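You operate a simulated robot arm through the tools that you are given. There is no shell and no other tool.

Carry out the task below with a simulated robot arm. There is one attempt and no reset: what you move stays moved.

JOB
Band the teal notes in green and shut them in the note box.
Fine: at counter 24; one band; leave the machine on, its dial at green.

Only the result counts: the job must be done as asked and must still hold three seconds after the hand-in. Knocking over, shifting, dropping, spilling or breaking anything else fails it.

ROBOT AND FRAMES
A 6-joint arm with a two-finger parallel gripper, fixed in place. Base frame: the origin is at the foot of the arm, x ahead of it, y to its left, z up. Readings come in cm, degrees, newtons and seconds.
With the tool pointing down near the work surface it reaches from about 26 to 68 cm from the base axis. Its first joint turns from -66.0 to 66.0 degrees. Payload 2.9 kg.
Tool frame: the origin (TCP) lies between the finger pads and is the grasp point; the fingertips stand 3 cm ahead of it; z points along the fingers, y is the line along which they close. The gripper opens to 11 cm. The fingers are 2 cm wide and 1 cm thick; the gripper's body (4.8 by 11.2 cm) begins 5.5 cm behind the TCP.
Orientation is that of the tool frame in the base frame, as a unit quaternion [x, y, z, w]. With the fingers straight down and closing along the base's y, the tool's x points along the base's -x, its y along +y and its z along -z.

CONTROLS
- The arm moves only by the tool step_arm. Its argument "moves" is one flat list of numbers, 7 for each row, row after row: the turn, a rotation vector about the tool's x, y, z in units of 5 degrees (1.0 is 5 degrees), then the shift along the tool's x, y, z in units of 40 mm (1.0 is 40 mm), then the opening, from 0 (shut) to 1 (fully open). In form: [ax, ay, az, dx, dy, dz, grip, ax, ay, az, dx, dy, dz, grip, ...]. A call has 1 to 20 rows; each row shifts and turns the commanded pose from where the row before left it, along the tool's axes as they then stand. A call with a number of a shift or a turn outside -1 to 1 is refused whole. Each row takes 0.2 s and may step no farther than 5 cm and 8.6 degrees from the row before; otherwise, or with a gripper value out of range, the whole call is refused. Where a pose cannot be reached the arm comes as near as it can. A force on the tool above 60 N (or 10 N above the force at the start of the call, whichever is more), or a blocked arm, ends the call early, and 0.2 s more pass. The fingers move at their own pace (about 10.8 cm/s each) and stop on an object; they squeeze with about 43 N. The grip force told is the motor's: it shows also when the fingers shut on nothing. Time passes only in rows, and 0.2 s behind the last, so rows that do not move let the fingers close. It gives the time, the measured TCP pose, the force on the tool (base axes), the opening and the grip force at its end, in the units of the frame above (readings bear some noise), with the torque about the TCP (base axes, N m) and any sound that the robot's microphone picked up.
- Cameras (640 x 400 px; columns grow to the right, rows downward): "scene" is fixed at [7.19, 42.72, 140.29]; the picture's right is [-0.82, -0.57, 0.00], its down [-0.25, 0.37, -0.90] and it looks along [0.51, -0.74, -0.44] (base axes); focal length 348 px, centre (320, 200). "wrist" rides on the gripper at [7.2, 1.7, -10.3] in the tool frame; the picture's right is [-0.23, 0.97, 0.00], its down [-0.76, -0.18, -0.62] and it looks along [-0.61, -0.14, 0.78] (tool axes); focal length 222 px, centre (320, 200). There is no depth. A picture from a camera that has moved, and an enlarged one, comes with that camera's place and axes in the base frame and with its lens. The place of the scene camera against the robot may be out by one fixed shift of up to 1.2 cm in any direction.
- get_image(camera): a new picture of that camera. No time passes.
- close_up(camera, box): a new picture of the part [left, top, right, bottom] of that camera's present view, enlarged. No time passes.
- finish_job(): hands the job in; it is judged then, once.

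Nothing tells you positions but the pictures and the camera data. Unless the task says otherwise, let go and move clear before handing in.

The tools are called after ">>>" as name(argument=value, ...) on one line, values as JSON. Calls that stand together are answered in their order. step_arm: Moves the arm, as the interface text tells. Its arguments: {"type":"object","properties":{"moves":{"type":"array","items":{"type":"number"}}},"required":["moves"]} The other tools are called the same way: get_image (camera) takes a picture; close_up (camera, box) takes an enlarged picture of a part of a camera's view; finish_job () hands the job in.

At the start:

```text
t: 0.0
tool_pos: [29.13, -31.41, 118.04]
tool_rot: [0.0, 1.0, 0.0, 0.0]
wrist_force: [-0.9, 0.0, 0.4]
moment: [-0.01, 0.02, 0.02]
finger_gap: 10.96
gripper_force: 0.0
```

scene: 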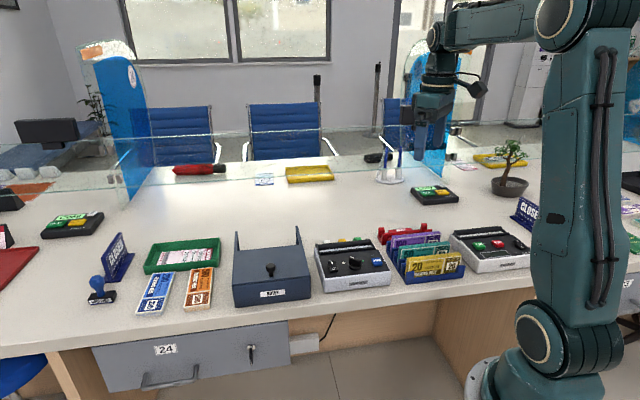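
wrist: 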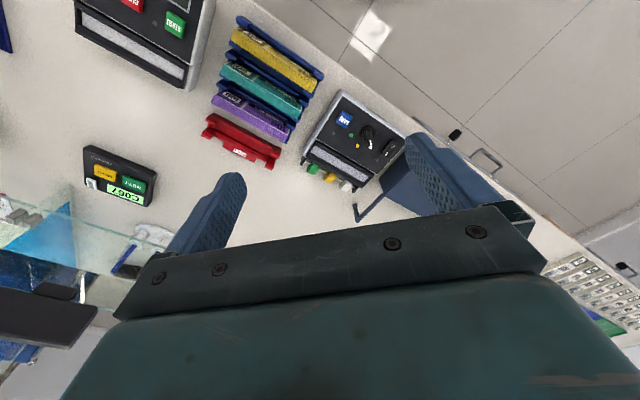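

I see a bank counter with a drawer marked 24, a note box, a banding machine with a dial, and a rack holding notes of several colours. I'll look closer before moving anything.

>>> close_up(camera="scene", box=[300, 210, 480, 310])

>>> close_up(camera="scene", box=[120, 210, 320, 330])

>>> close_up(camera="scene", box=[360, 130, 560, 280])

>>> close_up(camera="wrist", box=[180, 0, 500, 200])

>>> close_up(camera="scene", box=[80, 300, 340, 400])

```text
3.56 times, centred on (390, 260) of scene
camera zoom: at [7.19, 42.72, 140.29], right [-0.82, -0.57, 0.0], down [-0.25, 0.37, -0.9], along [0.51, -0.74, -0.44], focal length 1236 px, centre (71, -13)
```

zoom: 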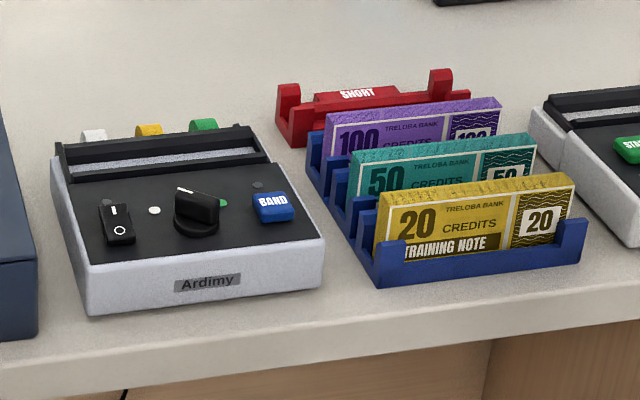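

```text
3.20 times, centred on (220, 270) of scene
camera zoom: at [7.19, 42.72, 140.29], right [-0.82, -0.57, 0.0], down [-0.25, 0.37, -0.9], along [0.51, -0.74, -0.44], focal length 1112 px, centre (640, -24)
```

zoom: 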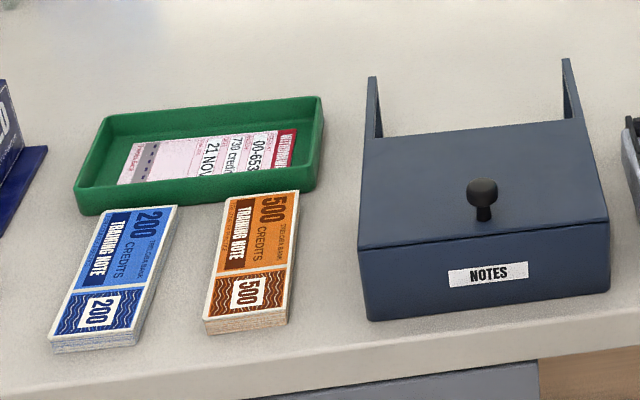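

```text
2.67 times, centred on (460, 205) of scene
camera zoom: at [7.19, 42.72, 140.29], right [-0.82, -0.57, 0.0], down [-0.25, 0.37, -0.9], along [0.51, -0.74, -0.44], focal length 927 px, centre (-53, 187)
```

zoom: 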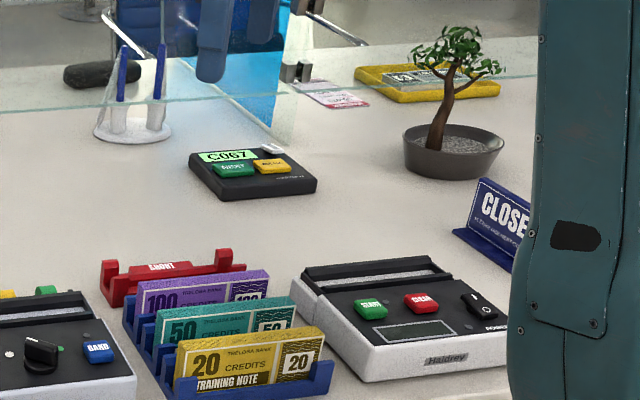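

```text
2.00 times, centred on (340, 100) of wrist
camera zoom: at [21.92, -29.7, 128.29], right [0.23, 0.97, 0.0], down [0.76, -0.18, 0.62], along [0.61, -0.14, -0.78], focal length 444 px, centre (280, 400)
```

zoom: 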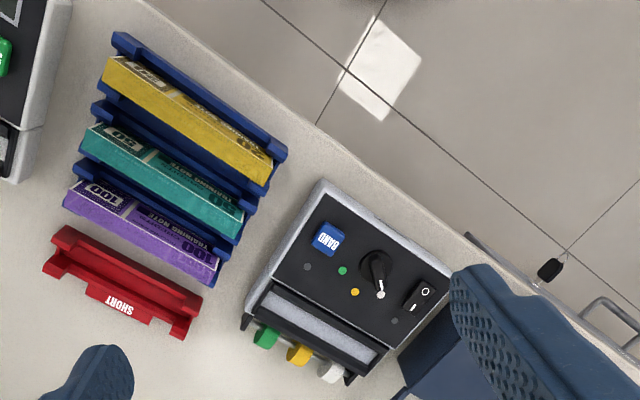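

```text
2.46 times, centred on (210, 350) of scene
camera zoom: at [7.19, 42.72, 140.29], right [-0.82, -0.57, 0.0], down [-0.25, 0.37, -0.9], along [0.51, -0.74, -0.44], focal length 856 px, centre (591, -169)
```

zoom: 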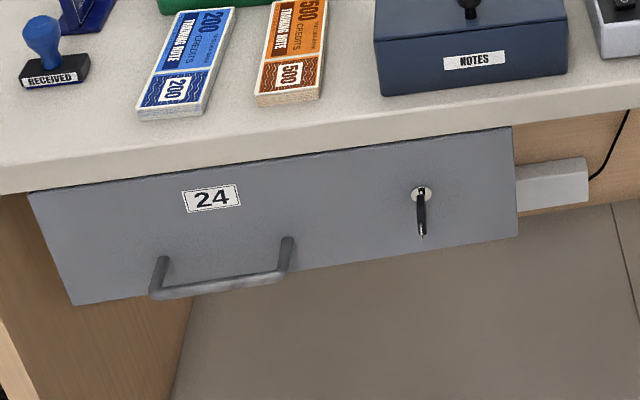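

The banding machine (Ardimy: rocker switch, dial, BAND button, slot at the back) sits around (38,-28,84). The rack with the teal 50s is to its right and the note box with a knobbed lid to its left. I'll turn the wrist and get a closer view from above.

>>> step_arm(moves=[0, 0, 0, 0.18, 0.78, 0.83, 1, 0, 0, 0, 0.18, 0.78, 0.83, 1, 0, 0, 0, 0.18, 0.78, 0.83, 1, 0, 0, 0, 0.18, 0.78, 0.83, 1, 0, 0, 1, 0, 0, 0, 1, 0, 0, 1, 0, 0, 0, 1, 0, 0, 1, 0, 0, 0, 1, 0, 0, 1, 0, 0, 0, 1, 0, 0, 1, 0, 0, 0, 1, 0, 0, 1, 0, 0, 0, 1, 0, 0, 1, 0, 0, 0, 1, 0, 0, 1, 0, 0, 0, 1, 0, 0, 1, 0, 0, 0, 1])

>>> get_image(camera="wrist")

>>> get_image(camera="scene")

```text
t: 2.8
tool_pos: [26.24, -18.99, 104.6]
tool_rot: [0.383, 0.924, 0.0, 0.0]
wrist_force: [-0.5, -0.1, -0.5]
moment: [0.0, -0.02, -0.01]
finger_gap: 10.96
gripper_force: 0.0
```

```text
taken
camera wrist: at [22.41, -12.67, 114.99], right [0.85, 0.53, 0.0], down [0.41, -0.67, 0.62], along [0.33, -0.53, -0.78], focal length 222 px, centre (320, 200)
```

wrist: 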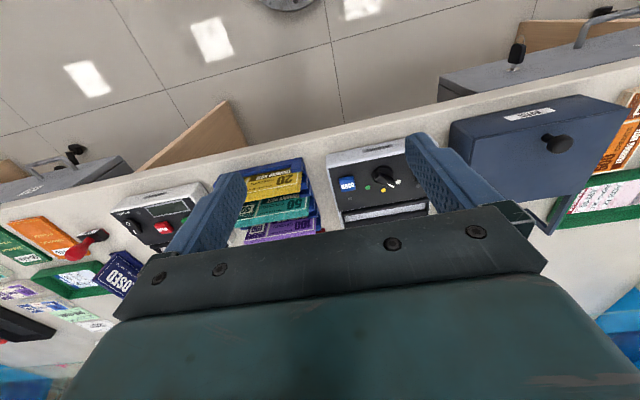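

```text
taken
```

scene: 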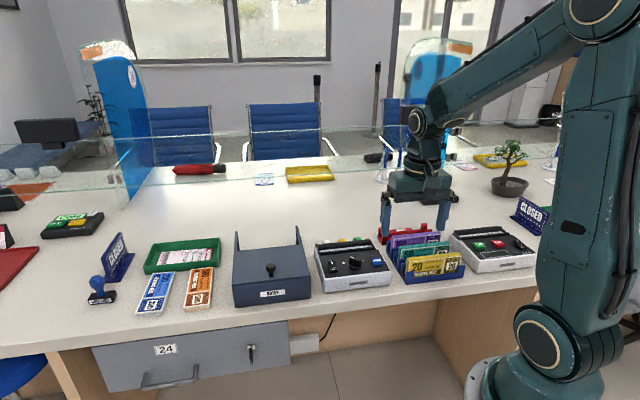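

The view now covers the machine, rack and box. I'll enlarge each part.

>>> close_up(camera="wrist", box=[310, 120, 440, 220])

>>> close_up(camera="wrist", box=[210, 140, 340, 250])

>>> close_up(camera="wrist", box=[430, 80, 640, 230])

>>> close_up(camera="scene", box=[305, 225, 400, 300])

>>> close_up(camera="scene", box=[220, 215, 325, 320])

```text
4.00 times, centred on (375, 170) of wrist
camera zoom: at [22.41, -12.67, 114.99], right [0.85, 0.53, 0.0], down [0.41, -0.67, 0.62], along [0.33, -0.53, -0.78], focal length 888 px, centre (100, 320)
```

zoom: 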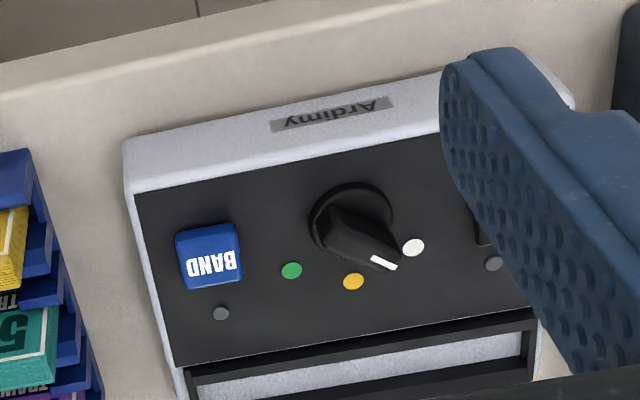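

```text
3.64 times, centred on (275, 195) of wrist
camera zoom: at [22.41, -12.67, 114.99], right [0.85, 0.53, 0.0], down [0.41, -0.67, 0.62], along [0.33, -0.53, -0.78], focal length 808 px, centre (484, 218)
```

zoom: 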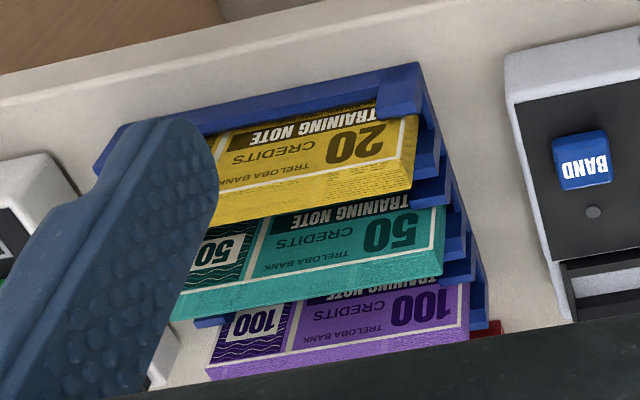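

```text
2.67 times, centred on (535, 155) of wrist
camera zoom: at [22.41, -12.67, 114.99], right [0.85, 0.53, 0.0], down [0.41, -0.67, 0.62], along [0.33, -0.53, -0.78], focal length 592 px, centre (-253, 320)
```

zoom: 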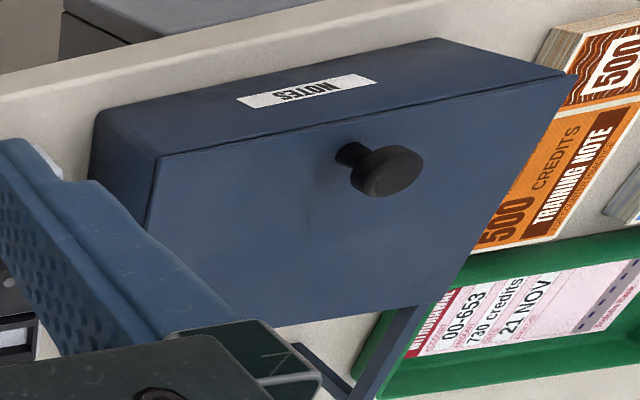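

```text
5.33 times, centred on (352, 262) of scene
camera zoom: at [7.19, 42.72, 140.29], right [-0.82, -0.57, 0.0], down [-0.25, 0.37, -0.9], along [0.51, -0.74, -0.44], focal length 1854 px, centre (147, -133)
```

zoom: 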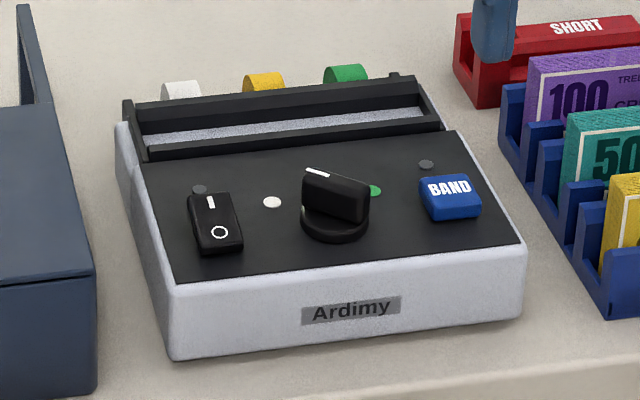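

```text
3.81 times, centred on (272, 268) of scene
camera zoom: at [7.19, 42.72, 140.29], right [-0.82, -0.57, 0.0], down [-0.25, 0.37, -0.9], along [0.51, -0.74, -0.44], focal length 1324 px, centre (501, -57)
```

zoom: 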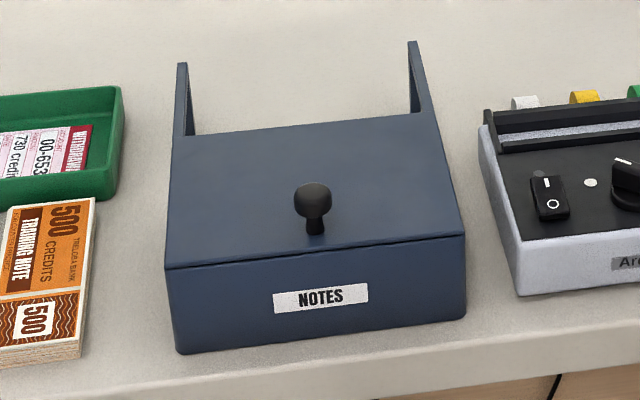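

The machine's lamps are dark and its dial points between white and yellow, so I need to switch it on and turn the dial to green. I'll move to view the note box from the side and learn how its lid works, and to look down on the rack.

>>> step_arm(moves=[0, 0, 0, -0.89, 0.43, 0.475, 1, 0, 0, 0, -0.89, 0.43, 0.475, 1, 0, 0, 0, -0.89, 0.43, 0.475, 1, 0, 0, 0, -0.89, 0.43, 0.475, 1, 0, 0, -1, 0, 0, 0, 1, 0, 0, -1, 0, 0, 0, 1, 0, 0, -1, 0, 0, 0, 1, 0, 0, -1, 0, 0, 0, 1, 0, 0, -1, 0, 0, 0, 1, 0, 0, -1, 0, 0, 0, 1, 0, 0, -1, 0, 0, 0, 1, 0, 0, -1, 0, 0, 0, 1, 0, 0, -1, 0, 0, 0, 1, 0, 0, -1, 0, 0, 0, 1, 0, 0, -1, 0, 0, 0, 1, 0, 0, -1, 0, 0, 0, 1, 0, 0, -1, 0, 0, 0, 1, 0, 0, -1, 0, 0, 0, 1, 0, 0, -1, 0, 0, 0, 1, 0, 0, -1, 0, 0, 0, 1])

>>> step_arm(moves=[0, 0, -1, 0, 0, 0, 1, 0, 0, -1, 0, 0, 0, 1])

>>> get_image(camera="wrist")

>>> get_image(camera="scene")

```text
t: 7.0
tool_pos: [41.25, -24.02, 97.06]
tool_rot: [-0.301, 0.954, 0.0, -0.001]
wrist_force: [-0.6, 0.5, 0.6]
moment: [0.0, 0.01, -0.02]
finger_gap: 10.99
gripper_force: 0.1
```

```text
t: 7.6
tool_pos: [41.29, -24.22, 97.05]
tool_rot: [-0.384, 0.923, 0.0, 0.0]
wrist_force: [0.0, -0.2, -0.2]
moment: [0.01, 0.01, 0.03]
finger_gap: 11.01
gripper_force: 0.2
```

```text
taken
camera wrist: at [34.99, -28.17, 107.47], right [-0.53, 0.85, 0.0], down [0.66, 0.41, 0.62], along [0.53, 0.33, -0.78], focal length 222 px, centre (320, 200)
```

wrist: 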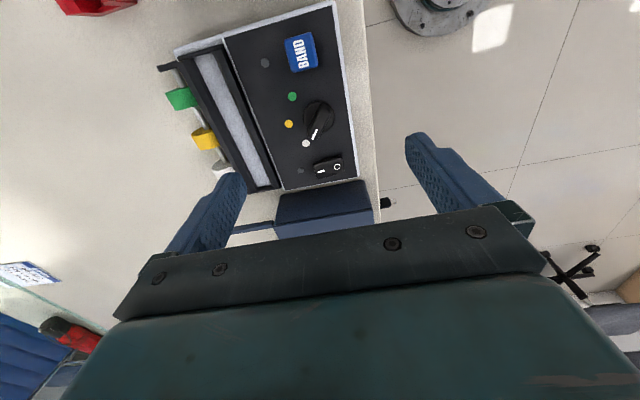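

```text
taken
```

scene: 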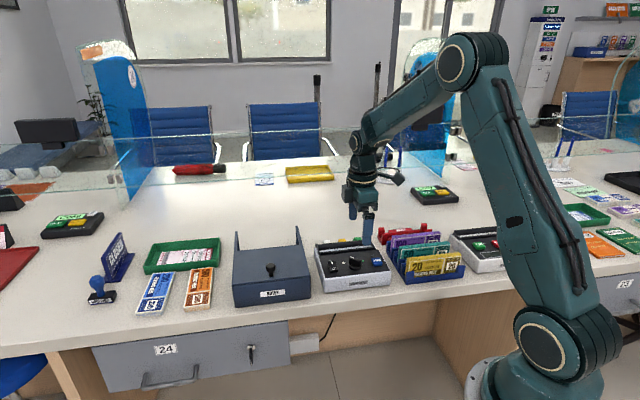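

I have a clean top view of the machine here, so I'll zoom in on it.

>>> close_up(camera="wrist", box=[220, 0, 380, 110])

>>> close_up(camera="wrist", box=[240, 80, 380, 180])

>>> close_up(camera="wrist", box=[150, 30, 310, 200])

>>> close_up(camera="wrist", box=[210, 150, 410, 250])

```text
3.64 times, centred on (300, 55) of wrist
camera zoom: at [34.99, -28.17, 107.47], right [-0.53, 0.85, 0.0], down [0.66, 0.41, 0.62], along [0.53, 0.33, -0.78], focal length 808 px, centre (393, 727)
```

zoom: 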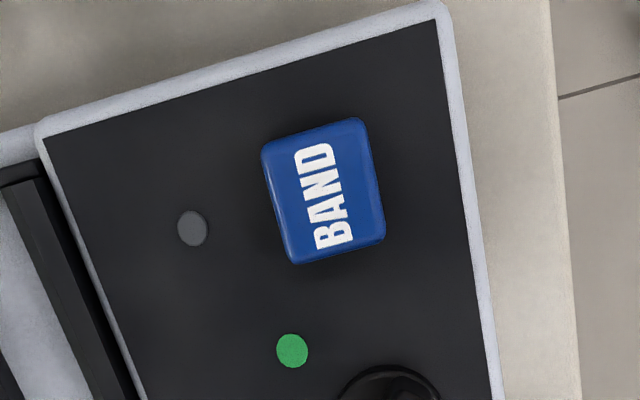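

```text
4.00 times, centred on (310, 130) of wrist
camera zoom: at [34.99, -28.17, 107.47], right [-0.53, 0.85, 0.0], down [0.66, 0.41, 0.62], along [0.53, 0.33, -0.78], focal length 888 px, centre (360, 480)
```

zoom: 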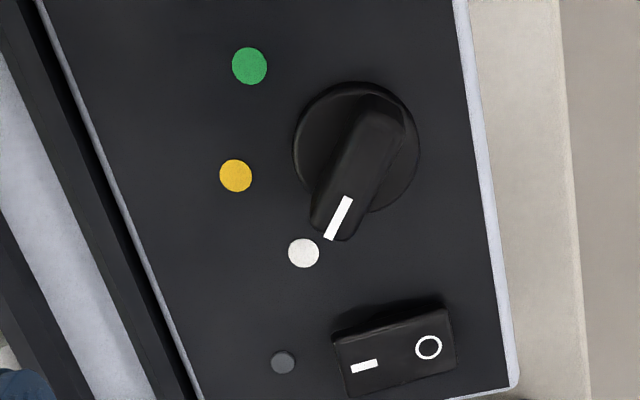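

```text
2.35 times, centred on (230, 115) of wrist
camera zoom: at [34.99, -28.17, 107.47], right [-0.53, 0.85, 0.0], down [0.66, 0.41, 0.62], along [0.53, 0.33, -0.78], focal length 523 px, centre (532, 400)
```

zoom: 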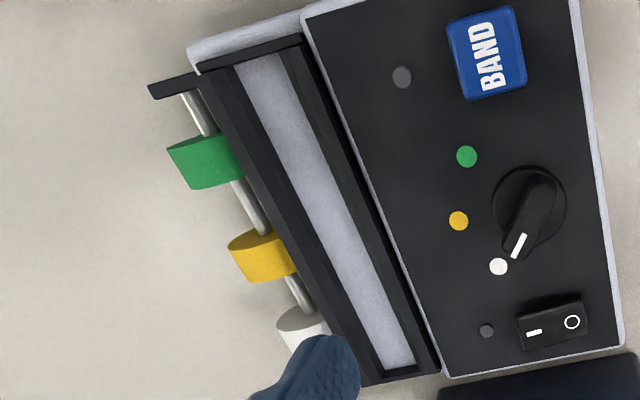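

```text
3.20 times, centred on (310, 200) of wrist
camera zoom: at [34.99, -28.17, 107.47], right [-0.53, 0.85, 0.0], down [0.66, 0.41, 0.62], along [0.53, 0.33, -0.78], focal length 711 px, centre (352, 200)
```

zoom: 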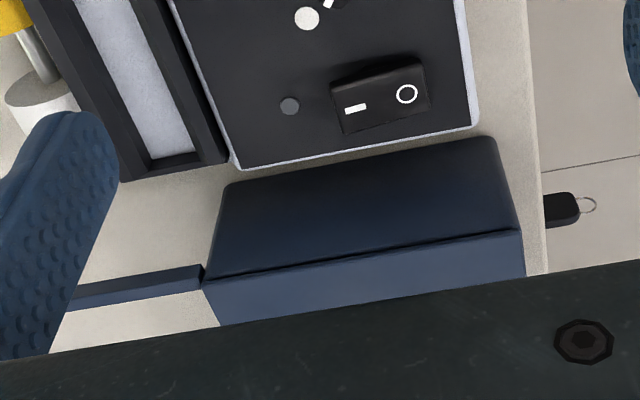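

The lid runs on horizontal rails behind the box, so it slides rearward. The dial points at white, with green 100° away. In the counter frame (a along the counter, b inward) the machine's slot runs along a. Next I'll look at the rack from above.

>>> step_arm(moves=[0, 0, 0, 1, -0.23, -0.19, 1, 0, 0, 0, 1, -0.23, -0.19, 1, 0, 0, 0, 1, -0.23, -0.19, 1, 0, 0, 0, 1, -0.23, -0.19, 1, 0, 0, 0, 0, 0, 0, 1])

>>> get_image(camera="wrist")

>>> close_up(camera="wrist", box=[220, 0, 440, 140])

>>> close_up(camera="scene", box=[370, 210, 470, 300])

```text
t: 8.8
tool_pos: [32.28, -37.99, 100.16]
tool_rot: [-0.383, 0.924, 0.0, 0.0]
wrist_force: [-0.7, -0.1, 0.0]
moment: [-0.01, -0.02, -0.01]
finger_gap: 11.02
gripper_force: 0.0
```

```text
taken
camera wrist: at [26.04, -41.99, 110.42], right [-0.53, 0.85, 0.0], down [0.66, 0.41, 0.62], along [0.53, 0.33, -0.78], focal length 222 px, centre (320, 200)
```

wrist: 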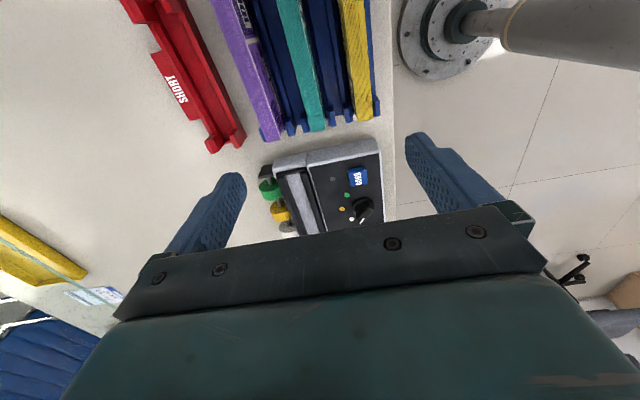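

```text
2.86 times, centred on (330, 70) of wrist
camera zoom: at [26.04, -41.99, 110.42], right [-0.53, 0.85, 0.0], down [0.66, 0.41, 0.62], along [0.53, 0.33, -0.78], focal length 635 px, centre (291, 571)
```

zoom: 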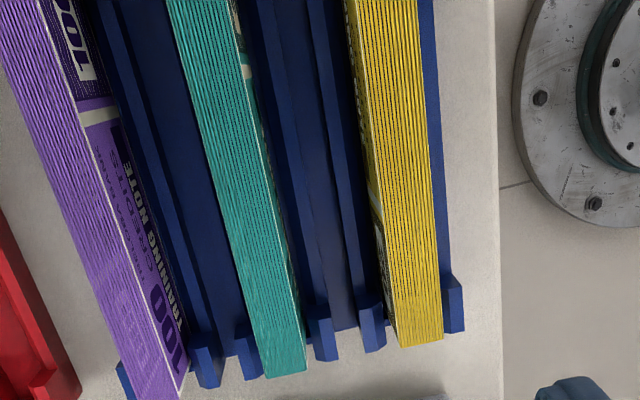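

```text
4.44 times, centred on (420, 255) of scene
camera zoom: at [7.19, 42.71, 140.3], right [-0.82, -0.57, 0.0], down [-0.25, 0.37, -0.9], along [0.51, -0.74, -0.44], focal length 1545 px, centre (-124, -44)
```

zoom: 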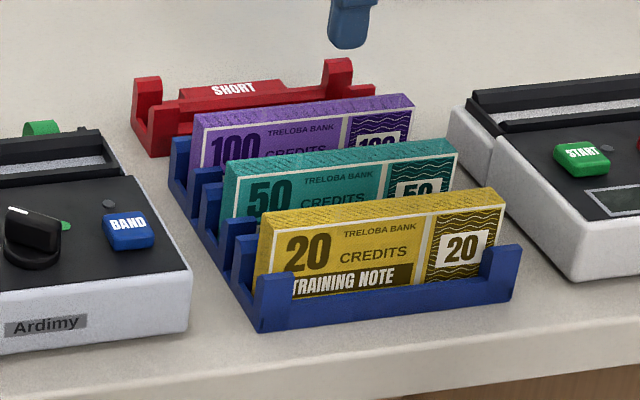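

The rack slots have wide gaps between bundles, so the fingers should fit on either side of the teal one. I'll shift over it for a second view to fix its height and centre.

>>> step_arm(moves=[0, 0, 0, 0.7, 0, 0.5, 1, 0, 0, 0, 0.7, 0, 0.5, 1, 0, 0, 0, 0, 0, 0, 1])

>>> get_image(camera="wrist")

>>> close_up(camera="wrist", box=[220, 0, 420, 125])

>>> close_up(camera="wrist", box=[240, 100, 400, 200])

```text
t: 9.6
tool_pos: [28.52, -41.84, 95.89]
tool_rot: [-0.383, 0.924, 0.001, 0.0]
wrist_force: [0.4, 0.0, -0.4]
moment: [0.01, -0.01, -0.02]
finger_gap: 10.99
gripper_force: 0.1
```

```text
taken
camera wrist: at [22.19, -45.81, 106.36], right [-0.53, 0.85, 0.0], down [0.66, 0.41, 0.62], along [0.53, 0.33, -0.78], focal length 222 px, centre (320, 200)
```

wrist: 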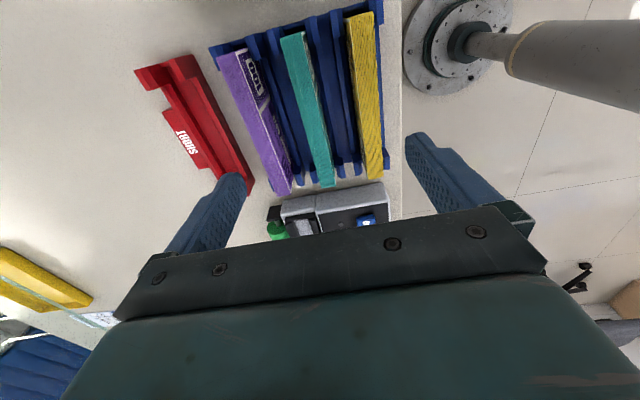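

```text
3.20 times, centred on (320, 62) of wrist
camera zoom: at [22.19, -45.81, 106.36], right [-0.53, 0.85, 0.0], down [0.66, 0.41, 0.62], along [0.53, 0.33, -0.78], focal length 711 px, centre (320, 640)
```

zoom: 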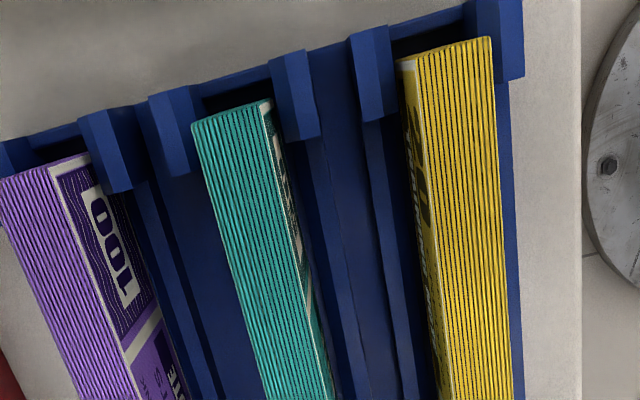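

```text
4.00 times, centred on (320, 150) of wrist
camera zoom: at [22.19, -45.81, 106.36], right [-0.53, 0.85, 0.0], down [0.66, 0.41, 0.62], along [0.53, 0.33, -0.78], focal length 888 px, centre (320, 400)
```

zoom: 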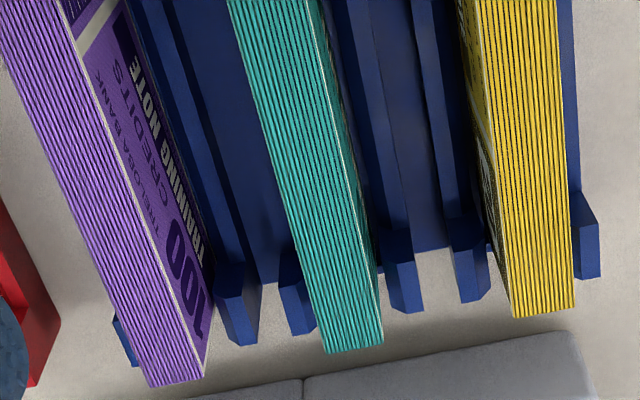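

The teal bundle is centred at about a=-8.9, b=50.5. Its top is at z≈84.6, and it is roughly 15 cm long and 1.7 cm thick. Now I'll look at the machine's slot from above.

>>> step_arm(moves=[0, 0, 0, -0.9, -0.333, -0.05, 1, 0, 0, 0, -0.9, -0.333, -0.05, 1, 0, 0, 0, -0.9, -0.333, -0.05, 1, 0, 0, 0, -0.9, -0.333, -0.05, 1, 0, 0, 0, -0.9, -0.333, -0.05, 1, 0, 0, 0, -0.9, -0.333, -0.05, 1, 0, 0, 0, 0, 0, 0, 1])

>>> get_image(camera="wrist")

>>> close_up(camera="wrist", box=[240, 0, 400, 100])

>>> close_up(camera="wrist", box=[240, 90, 400, 190])

```text
t: 11.2
tool_pos: [49.65, -32.31, 97.39]
tool_rot: [-0.383, 0.924, 0.0, 0.0]
wrist_force: [-0.9, 0.2, -0.1]
moment: [0.03, 0.03, -0.05]
finger_gap: 10.99
gripper_force: 0.0
```

```text
taken
camera wrist: at [43.33, -36.32, 107.73], right [-0.53, 0.85, 0.0], down [0.66, 0.41, 0.62], along [0.53, 0.33, -0.78], focal length 222 px, centre (320, 200)
```

wrist: 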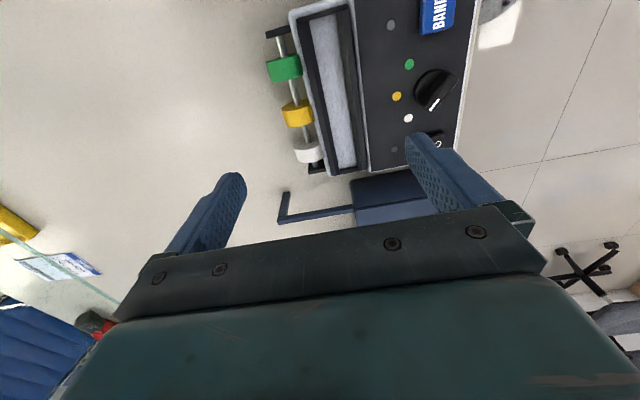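

```text
4.00 times, centred on (320, 50) of wrist
camera zoom: at [43.33, -36.32, 107.73], right [-0.53, 0.85, 0.0], down [0.66, 0.41, 0.62], along [0.53, 0.33, -0.78], focal length 888 px, centre (320, 800)
```

zoom: 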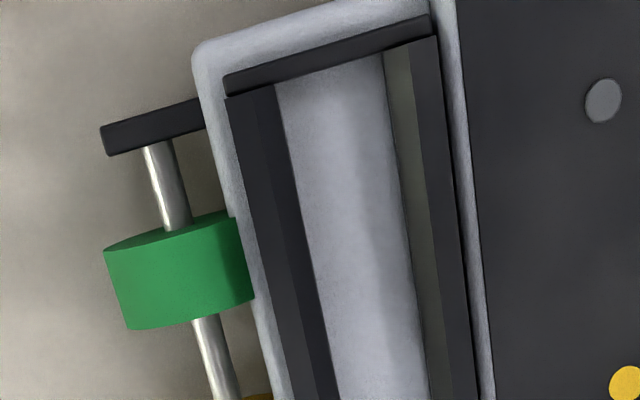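

```text
4.00 times, centred on (320, 140) of wrist
camera zoom: at [43.33, -36.32, 107.73], right [-0.53, 0.85, 0.0], down [0.66, 0.41, 0.62], along [0.53, 0.33, -0.78], focal length 888 px, centre (320, 440)
```

zoom: 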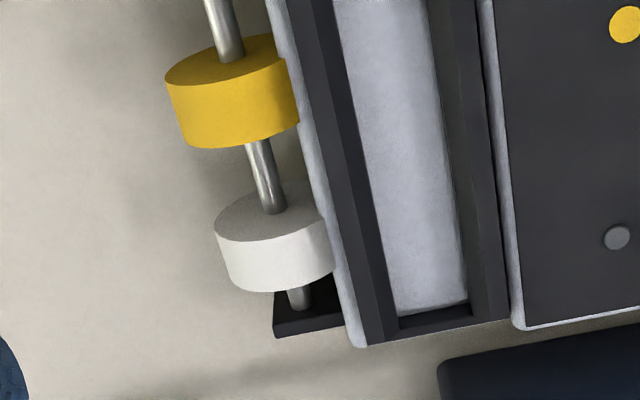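

The slot centres on about a=12.5, b=56, and the standing bundle should fit it. First I'll switch the machine on by pressing the "I" end of the rocker (a≈18.4, b≈48) with shut fingers, hovering to check before I press.

>>> step_arm(moves=[0, 0, 0, -0.512, 0.829, 0, 0, 0, 0, 0, -0.512, 0.829, 0, 0, 0, 0, 0, -0.512, 0.829, 0, 0, 0, 0, 0, 0, 0, 0.675, 0, 0, 0, 0, 0, 0, 0.675, 0, 0, 0, 0, 0, 0, 0.6, 0, 0, 0, 0, 0, 0, 0, 0])

>>> get_image(camera="wrist")

>>> close_up(camera="scene", box=[300, 215, 400, 295])

```text
t: 12.8
tool_pos: [46.69, -21.03, 89.58]
tool_rot: [-0.382, 0.924, 0.001, 0.0]
wrist_force: [-0.1, -0.4, -0.4]
moment: [0.02, 0.01, 0.02]
finger_gap: 0.0
gripper_force: 38.1
```

```text
taken
camera wrist: at [40.47, -24.98, 99.83], right [-0.53, 0.85, 0.0], down [0.66, 0.41, 0.62], along [0.53, 0.33, -0.78], focal length 222 px, centre (320, 200)
```

wrist: 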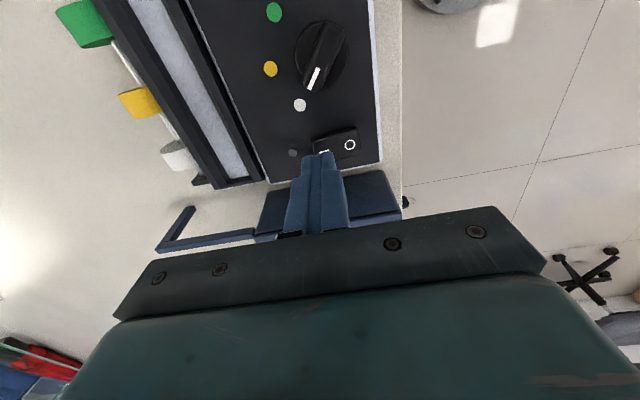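

```text
5.00 times, centred on (350, 255) of scene
camera zoom: at [7.19, 42.72, 140.29], right [-0.82, -0.57, 0.0], down [-0.25, 0.37, -0.9], along [0.51, -0.74, -0.44], focal length 1738 px, centre (170, -75)
```

zoom: 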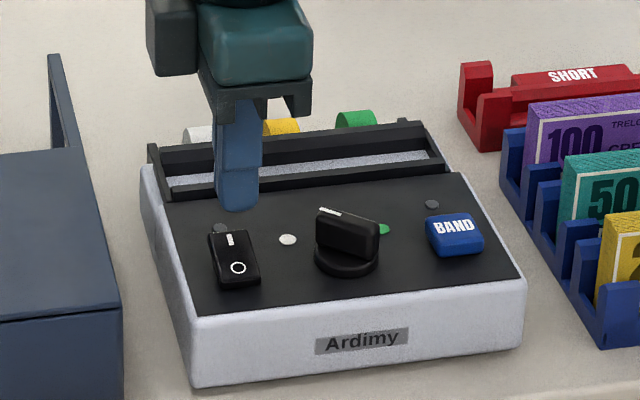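

The fingertips are right over the rocker's "I" end. I'll press down in small steps and watch the force.

>>> step_arm(moves=[0, 0, 0, 0, 0, 0.15, 0, 0, 0, 0, 0, 0, 0.15, 0, 0, 0, 0, 0, 0, 0.05, 0, 0, 0, 0, 0, 0, 0, 0])

>>> close_up(camera="wrist", box=[240, 80, 400, 200])

```text
t: 13.8
tool_pos: [46.64, -20.96, 88.2]
tool_rot: [-0.382, 0.924, 0.0, 0.0]
wrist_force: [0.9, 0.0, 0.5]
moment: [0.0, 0.0, -0.02]
finger_gap: 0.0
gripper_force: 37.9
```

```text
3.33 times, centred on (320, 140) of wrist
camera zoom: at [40.46, -24.94, 98.51], right [-0.53, 0.85, 0.0], down [0.66, 0.41, 0.62], along [0.53, 0.33, -0.78], focal length 740 px, centre (320, 400)
```

zoom: 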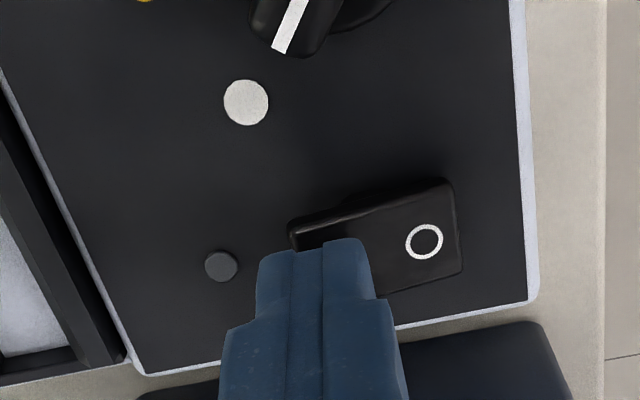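

The tips sit over the "I" half, about a millimetre above it. I'll keep pressing.

>>> step_arm(moves=[0, 0, 0, 0, 0, 0.04, 0, 0, 0, 0, 0, 0, 0.04, 0, 0, 0, 0, 0, 0, 0.04, 0, 0, 0, 0, 0, 0, 0.04, 0, 0, 0, 0, 0, 0, 0, 0])

>>> close_up(camera="wrist", box=[240, 80, 400, 200])

```text
t: 15.0
tool_pos: [46.64, -20.87, 87.52]
tool_rot: [-0.382, 0.924, 0.001, 0.0]
wrist_force: [0.7, 0.4, 0.1]
moment: [-0.02, -0.04, -0.01]
finger_gap: 0.0
gripper_force: 38.4
```

```text
3.33 times, centred on (320, 140) of wrist
camera zoom: at [40.44, -24.79, 97.89], right [-0.53, 0.85, 0.0], down [0.66, 0.41, 0.62], along [0.53, 0.33, -0.78], focal length 740 px, centre (320, 400)
```

zoom: 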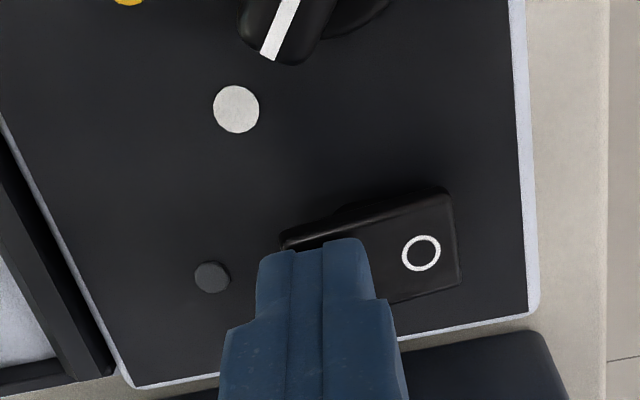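

There's no contact yet, so I'll keep going down by millimetres.

>>> step_arm(moves=[0, 0, 0, 0, 0, 0.03, 0, 0, 0, 0, 0, 0, 0.03, 0, 0, 0, 0, 0, 0, 0.03, 0, 0, 0, 0, 0, 0, 0, 0])

>>> close_up(camera="wrist", box=[240, 80, 400, 200])

```text
t: 16.0
tool_pos: [46.8, -20.77, 87.19]
tool_rot: [-0.383, 0.924, 0.0, 0.0]
wrist_force: [0.8, 0.2, 0.1]
moment: [0.01, 0.0, 0.0]
finger_gap: 0.02
gripper_force: 37.8
```

```text
3.33 times, centred on (320, 140) of wrist
camera zoom: at [40.45, -24.77, 97.52], right [-0.53, 0.85, 0.0], down [0.66, 0.41, 0.62], along [0.53, 0.33, -0.78], focal length 740 px, centre (320, 400)
```

zoom: 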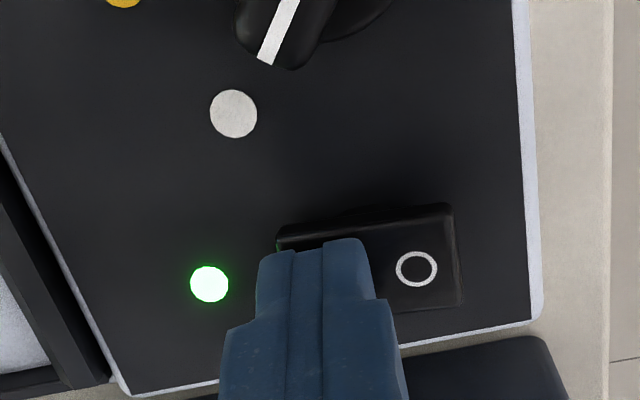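

The power lamp is lit green, so the machine is on. I'll lift, move above the dial, turn the wrist to line up with the pointer bar, and open the fingers partly.

>>> step_arm(moves=[0, 0, 0, 0, 0, -0.9, 0, 0, 0, 0, 0, 0, -0.8, 0.1, 0, 0, 0, 0.745, 0.17, 0, 0.3, 0, 0, 0, 0.745, 0.17, 0, 0.3, 0, 0, 1, 0, 0, 0, 0.3, 0, 0, 1, 0, 0, 0, 0.3, 0, 0, 1, 0, 0, 0, 0.3, 0, 0, 1, 0, 0, 0, 0.3, 0, 0, 1, 0, 0, 0, 0.3, 0, 0, 1, 0, 0, 0, 0.3, 0, 0, 1, 0, 0, 0, 0.3, 0, 0, 1, 0, 0, 0, 0.3, 0, 0, 0, 0, 0, 0, 0.3])

>>> get_image(camera="wrist")

>>> close_up(camera="scene", box=[300, 215, 400, 295])

```text
t: 18.8
tool_pos: [41.59, -24.21, 93.81]
tool_rot: [-0.042, 0.999, 0.0, 0.0]
wrist_force: [0.6, -0.3, -0.1]
moment: [0.01, 0.0, -0.02]
finger_gap: 3.3
gripper_force: 0.0
```

```text
taken
camera wrist: at [34.24, -23.14, 104.24], right [0.14, 0.99, 0.0], down [0.77, -0.11, 0.62], along [0.62, -0.09, -0.78], focal length 222 px, centre (320, 200)
```

wrist: 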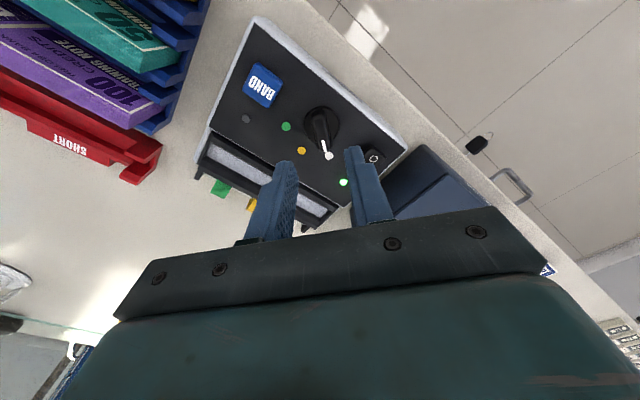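

```text
5.00 times, centred on (350, 255) of scene
camera zoom: at [7.19, 42.72, 140.29], right [-0.82, -0.57, 0.0], down [-0.25, 0.37, -0.9], along [0.51, -0.74, -0.44], focal length 1738 px, centre (170, -75)
```

zoom: 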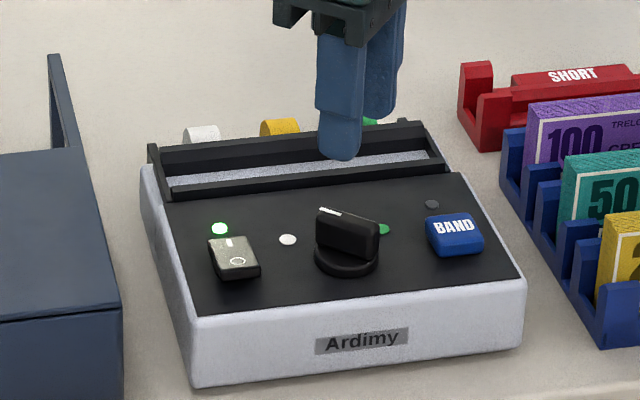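

The lamp stays lit. I'll measure the dial's centre and bar direction from this view before going down.

>>> close_up(camera="wrist", box=[260, 90, 380, 165])

```text
5.33 times, centred on (320, 128) of wrist
camera zoom: at [34.24, -23.14, 104.24], right [0.14, 0.99, 0.0], down [0.77, -0.11, 0.62], along [0.62, -0.09, -0.78], focal length 1185 px, centre (320, 587)
```

zoom: 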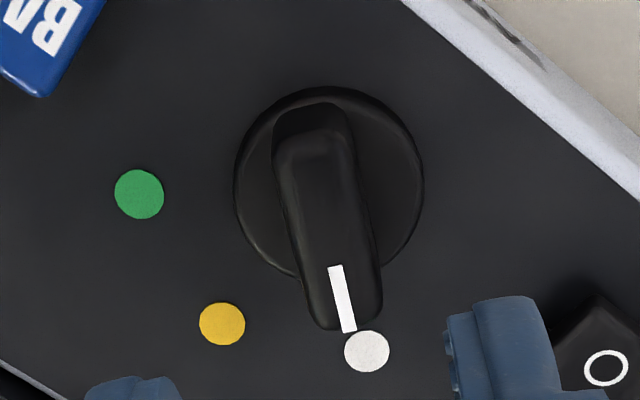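

The dial's bar is centred at (41.6, -24.05), pointing at white. I'll lower the open fingers around it and grip.

>>> step_arm(moves=[0, 0, 0, 0, 0.03, 0.6, 0.3, 0, 0, 0, 0, 0, 0.6, 0.3, 0, 0, 0, 0, 0, 0.15, 0.3, 0, 0, 0, 0, 0, 0.15, 0.3, 0, 0, 0, 0, 0, 0, 0.3])

>>> get_image(camera="wrist")

>>> close_up(camera="scene", box=[300, 215, 400, 295])

```text
t: 20.0
tool_pos: [41.6, -24.07, 87.91]
tool_rot: [-0.043, 0.999, 0.0, 0.001]
wrist_force: [-0.1, 0.2, -0.1]
moment: [0.0, -0.01, 0.01]
finger_gap: 3.31
gripper_force: 0.0
```

```text
taken
camera wrist: at [34.24, -23.06, 98.27], right [0.14, 0.99, 0.0], down [0.77, -0.11, 0.62], along [0.62, -0.09, -0.78], focal length 222 px, centre (320, 200)
```

wrist: 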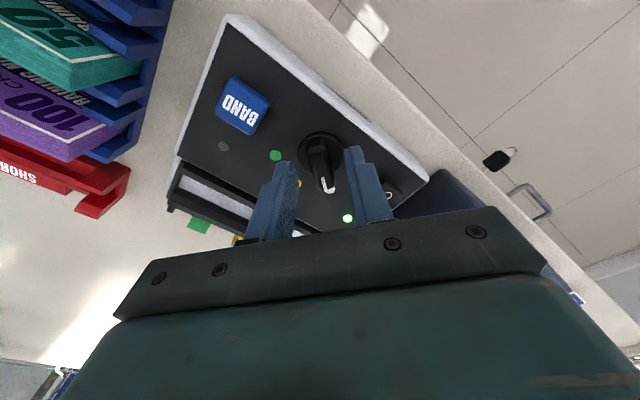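

```text
5.00 times, centred on (350, 255) of scene
camera zoom: at [7.19, 42.72, 140.29], right [-0.82, -0.57, 0.0], down [-0.25, 0.37, -0.9], along [0.51, -0.74, -0.44], focal length 1738 px, centre (170, -75)
```

zoom: 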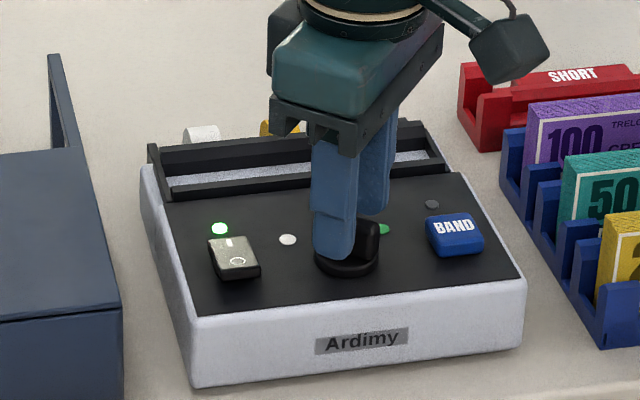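

The fingers straddle the bar. Closing on it now.

>>> step_arm(moves=[0, 0, 0, 0, 0, 0, 0.1, 0, 0, 0, 0, 0, 0, 0, 0, 0, 0, 0, 0, 0, 0])

>>> close_up(camera="wrist", box=[240, 100, 400, 200])

```text
t: 20.8
tool_pos: [41.49, -24.03, 87.89]
tool_rot: [-0.043, 0.999, -0.001, 0.0]
wrist_force: [-0.1, 3.0, -0.1]
moment: [0.06, -0.18, 0.04]
finger_gap: 1.3
gripper_force: 44.9
```

```text
4.00 times, centred on (320, 150) of wrist
camera zoom: at [34.24, -23.04, 98.27], right [0.14, 0.99, 0.0], down [0.77, -0.11, 0.62], along [0.62, -0.09, -0.78], focal length 888 px, centre (320, 400)
```

zoom: 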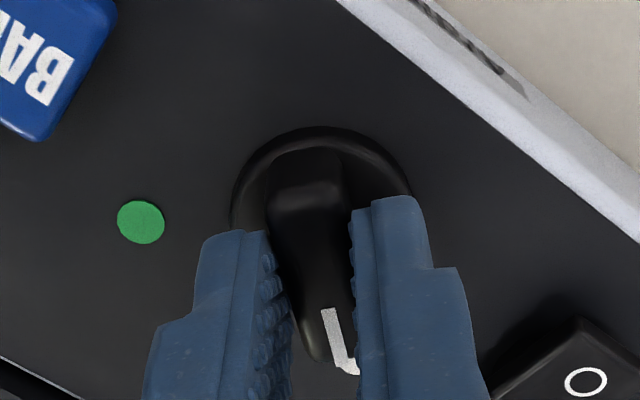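

It's gripped. I'll turn 50° first (to yellow) and check.

>>> step_arm(moves=[0, 0, 1, 0, 0, 0, 0, 0, 0, 1, 0, 0, 0, 0, 0, 0, 1, 0, 0, 0, 0, 0, 0, 1, 0, 0, 0, 0, 0, 0, 1, 0, 0, 0, 0, 0, 0, 1, 0, 0, 0, 0, 0, 0, 1, 0, 0, 0, 0, 0, 0, 1, 0, 0, 0, 0, 0, 0, 1, 0, 0, 0, 0, 0, 0, 1, 0, 0, 0, 0, 0, 0, 0, 0, 0, 0, 0])

>>> get_image(camera="wrist")

>>> close_up(camera="wrist", box=[240, 100, 400, 200])

```text
t: 23.2
tool_pos: [41.48, -23.98, 87.93]
tool_rot: [0.382, 0.924, 0.002, 0.0]
wrist_force: [-2.7, 21.2, 19.8]
moment: [-0.27, -0.66, 0.05]
finger_gap: 1.29
gripper_force: 45.0
```

```text
taken
camera wrist: at [37.69, -17.66, 98.28], right [0.85, 0.53, 0.0], down [0.41, -0.66, 0.62], along [0.33, -0.53, -0.78], focal length 222 px, centre (320, 200)
```

wrist: 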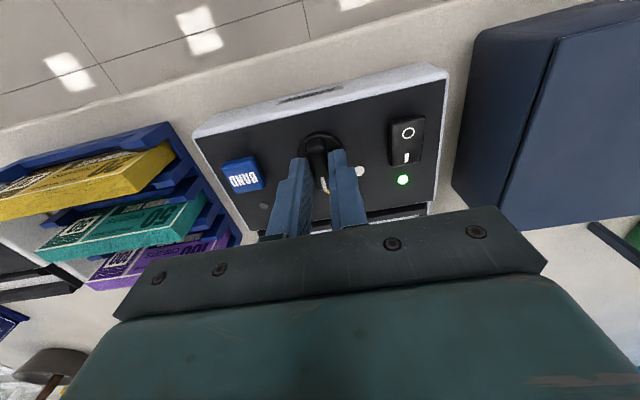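

```text
4.00 times, centred on (320, 150) of wrist
camera zoom: at [37.69, -17.66, 98.28], right [0.85, 0.53, 0.0], down [0.41, -0.66, 0.62], along [0.33, -0.53, -0.78], focal length 888 px, centre (320, 400)
```

zoom: 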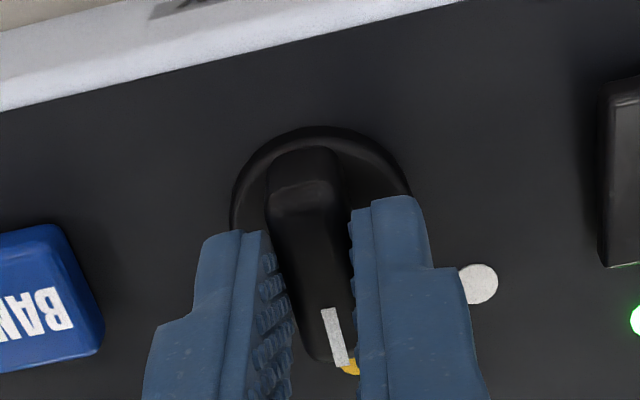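

The dial has turned to yellow, but some side force has built up. I'll loosen and re-grip to relieve it before continuing.

>>> step_arm(moves=[0, 0, 0, 0, 0, 0, 0.25, 0, 0, 0, 0, 0, 0, 0.25])

>>> close_up(camera="wrist", box=[240, 100, 400, 200])

```text
t: 23.8
tool_pos: [41.47, -24.17, 87.71]
tool_rot: [0.384, 0.923, 0.0, 0.0]
wrist_force: [-0.2, -0.2, -0.1]
moment: [0.01, -0.01, 0.0]
finger_gap: 2.73
gripper_force: 0.0
```

```text
4.00 times, centred on (320, 150) of wrist
camera zoom: at [37.67, -17.82, 98.16], right [0.85, 0.53, 0.0], down [0.41, -0.66, 0.62], along [0.33, -0.53, -0.78], focal length 888 px, centre (320, 400)
```

zoom: 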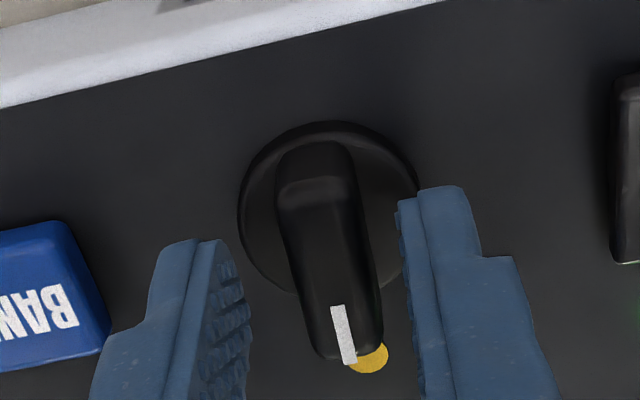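

>>> step_arm(moves=[0, 0, 0, 0.04, 0.044, 0, 0.25, 0, 0, 0, 0, 0, 0, 0.1, 0, 0, 0, 0, 0, 0, 0, 0, 0, 0, 0, 0, 0, 0])

```text
t: 24.8
tool_pos: [41.59, -23.92, 87.81]
tool_rot: [0.383, 0.924, -0.001, 0.0]
wrist_force: [-2.0, -5.4, -1.9]
moment: [-0.16, 0.06, -0.02]
finger_gap: 1.28
gripper_force: 44.9
```

The side force is small now. I'll turn the second 50° toward green.

>>> step_arm(moves=[0, 0, 1, 0, 0, 0, 0, 0, 0, 1, 0, 0, 0, 0, 0, 0, 1, 0, 0, 0, 0, 0, 0, 1, 0, 0, 0, 0, 0, 0, 1, 0, 0, 0, 0, 0, 0, 1, 0, 0, 0, 0, 0, 0, 1, 0, 0, 0, 0, 0, 0, 1, 0, 0, 0, 0, 0, 0, 1, 0, 0, 0, 0, 0, 0, 1, 0, 0, 0, 0, 0, 0, 0, 0, 0, 0, 0])

>>> close_up(camera="wrist", box=[240, 100, 400, 200])

```text
t: 27.2
tool_pos: [41.77, -23.83, 87.85]
tool_rot: [0.737, 0.676, 0.002, -0.001]
wrist_force: [20.6, -4.7, -23.5]
moment: [-0.28, -0.36, 0.01]
finger_gap: 1.31
gripper_force: 45.3
```

```text
4.00 times, centred on (320, 150) of wrist
camera zoom: at [44.04, -16.78, 98.22], right [0.95, -0.31, 0.0], down [-0.25, -0.74, 0.62], along [-0.19, -0.59, -0.78], focal length 888 px, centre (320, 400)
```

zoom: 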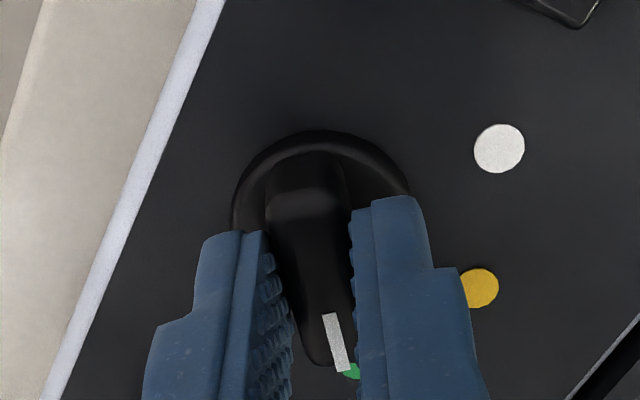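

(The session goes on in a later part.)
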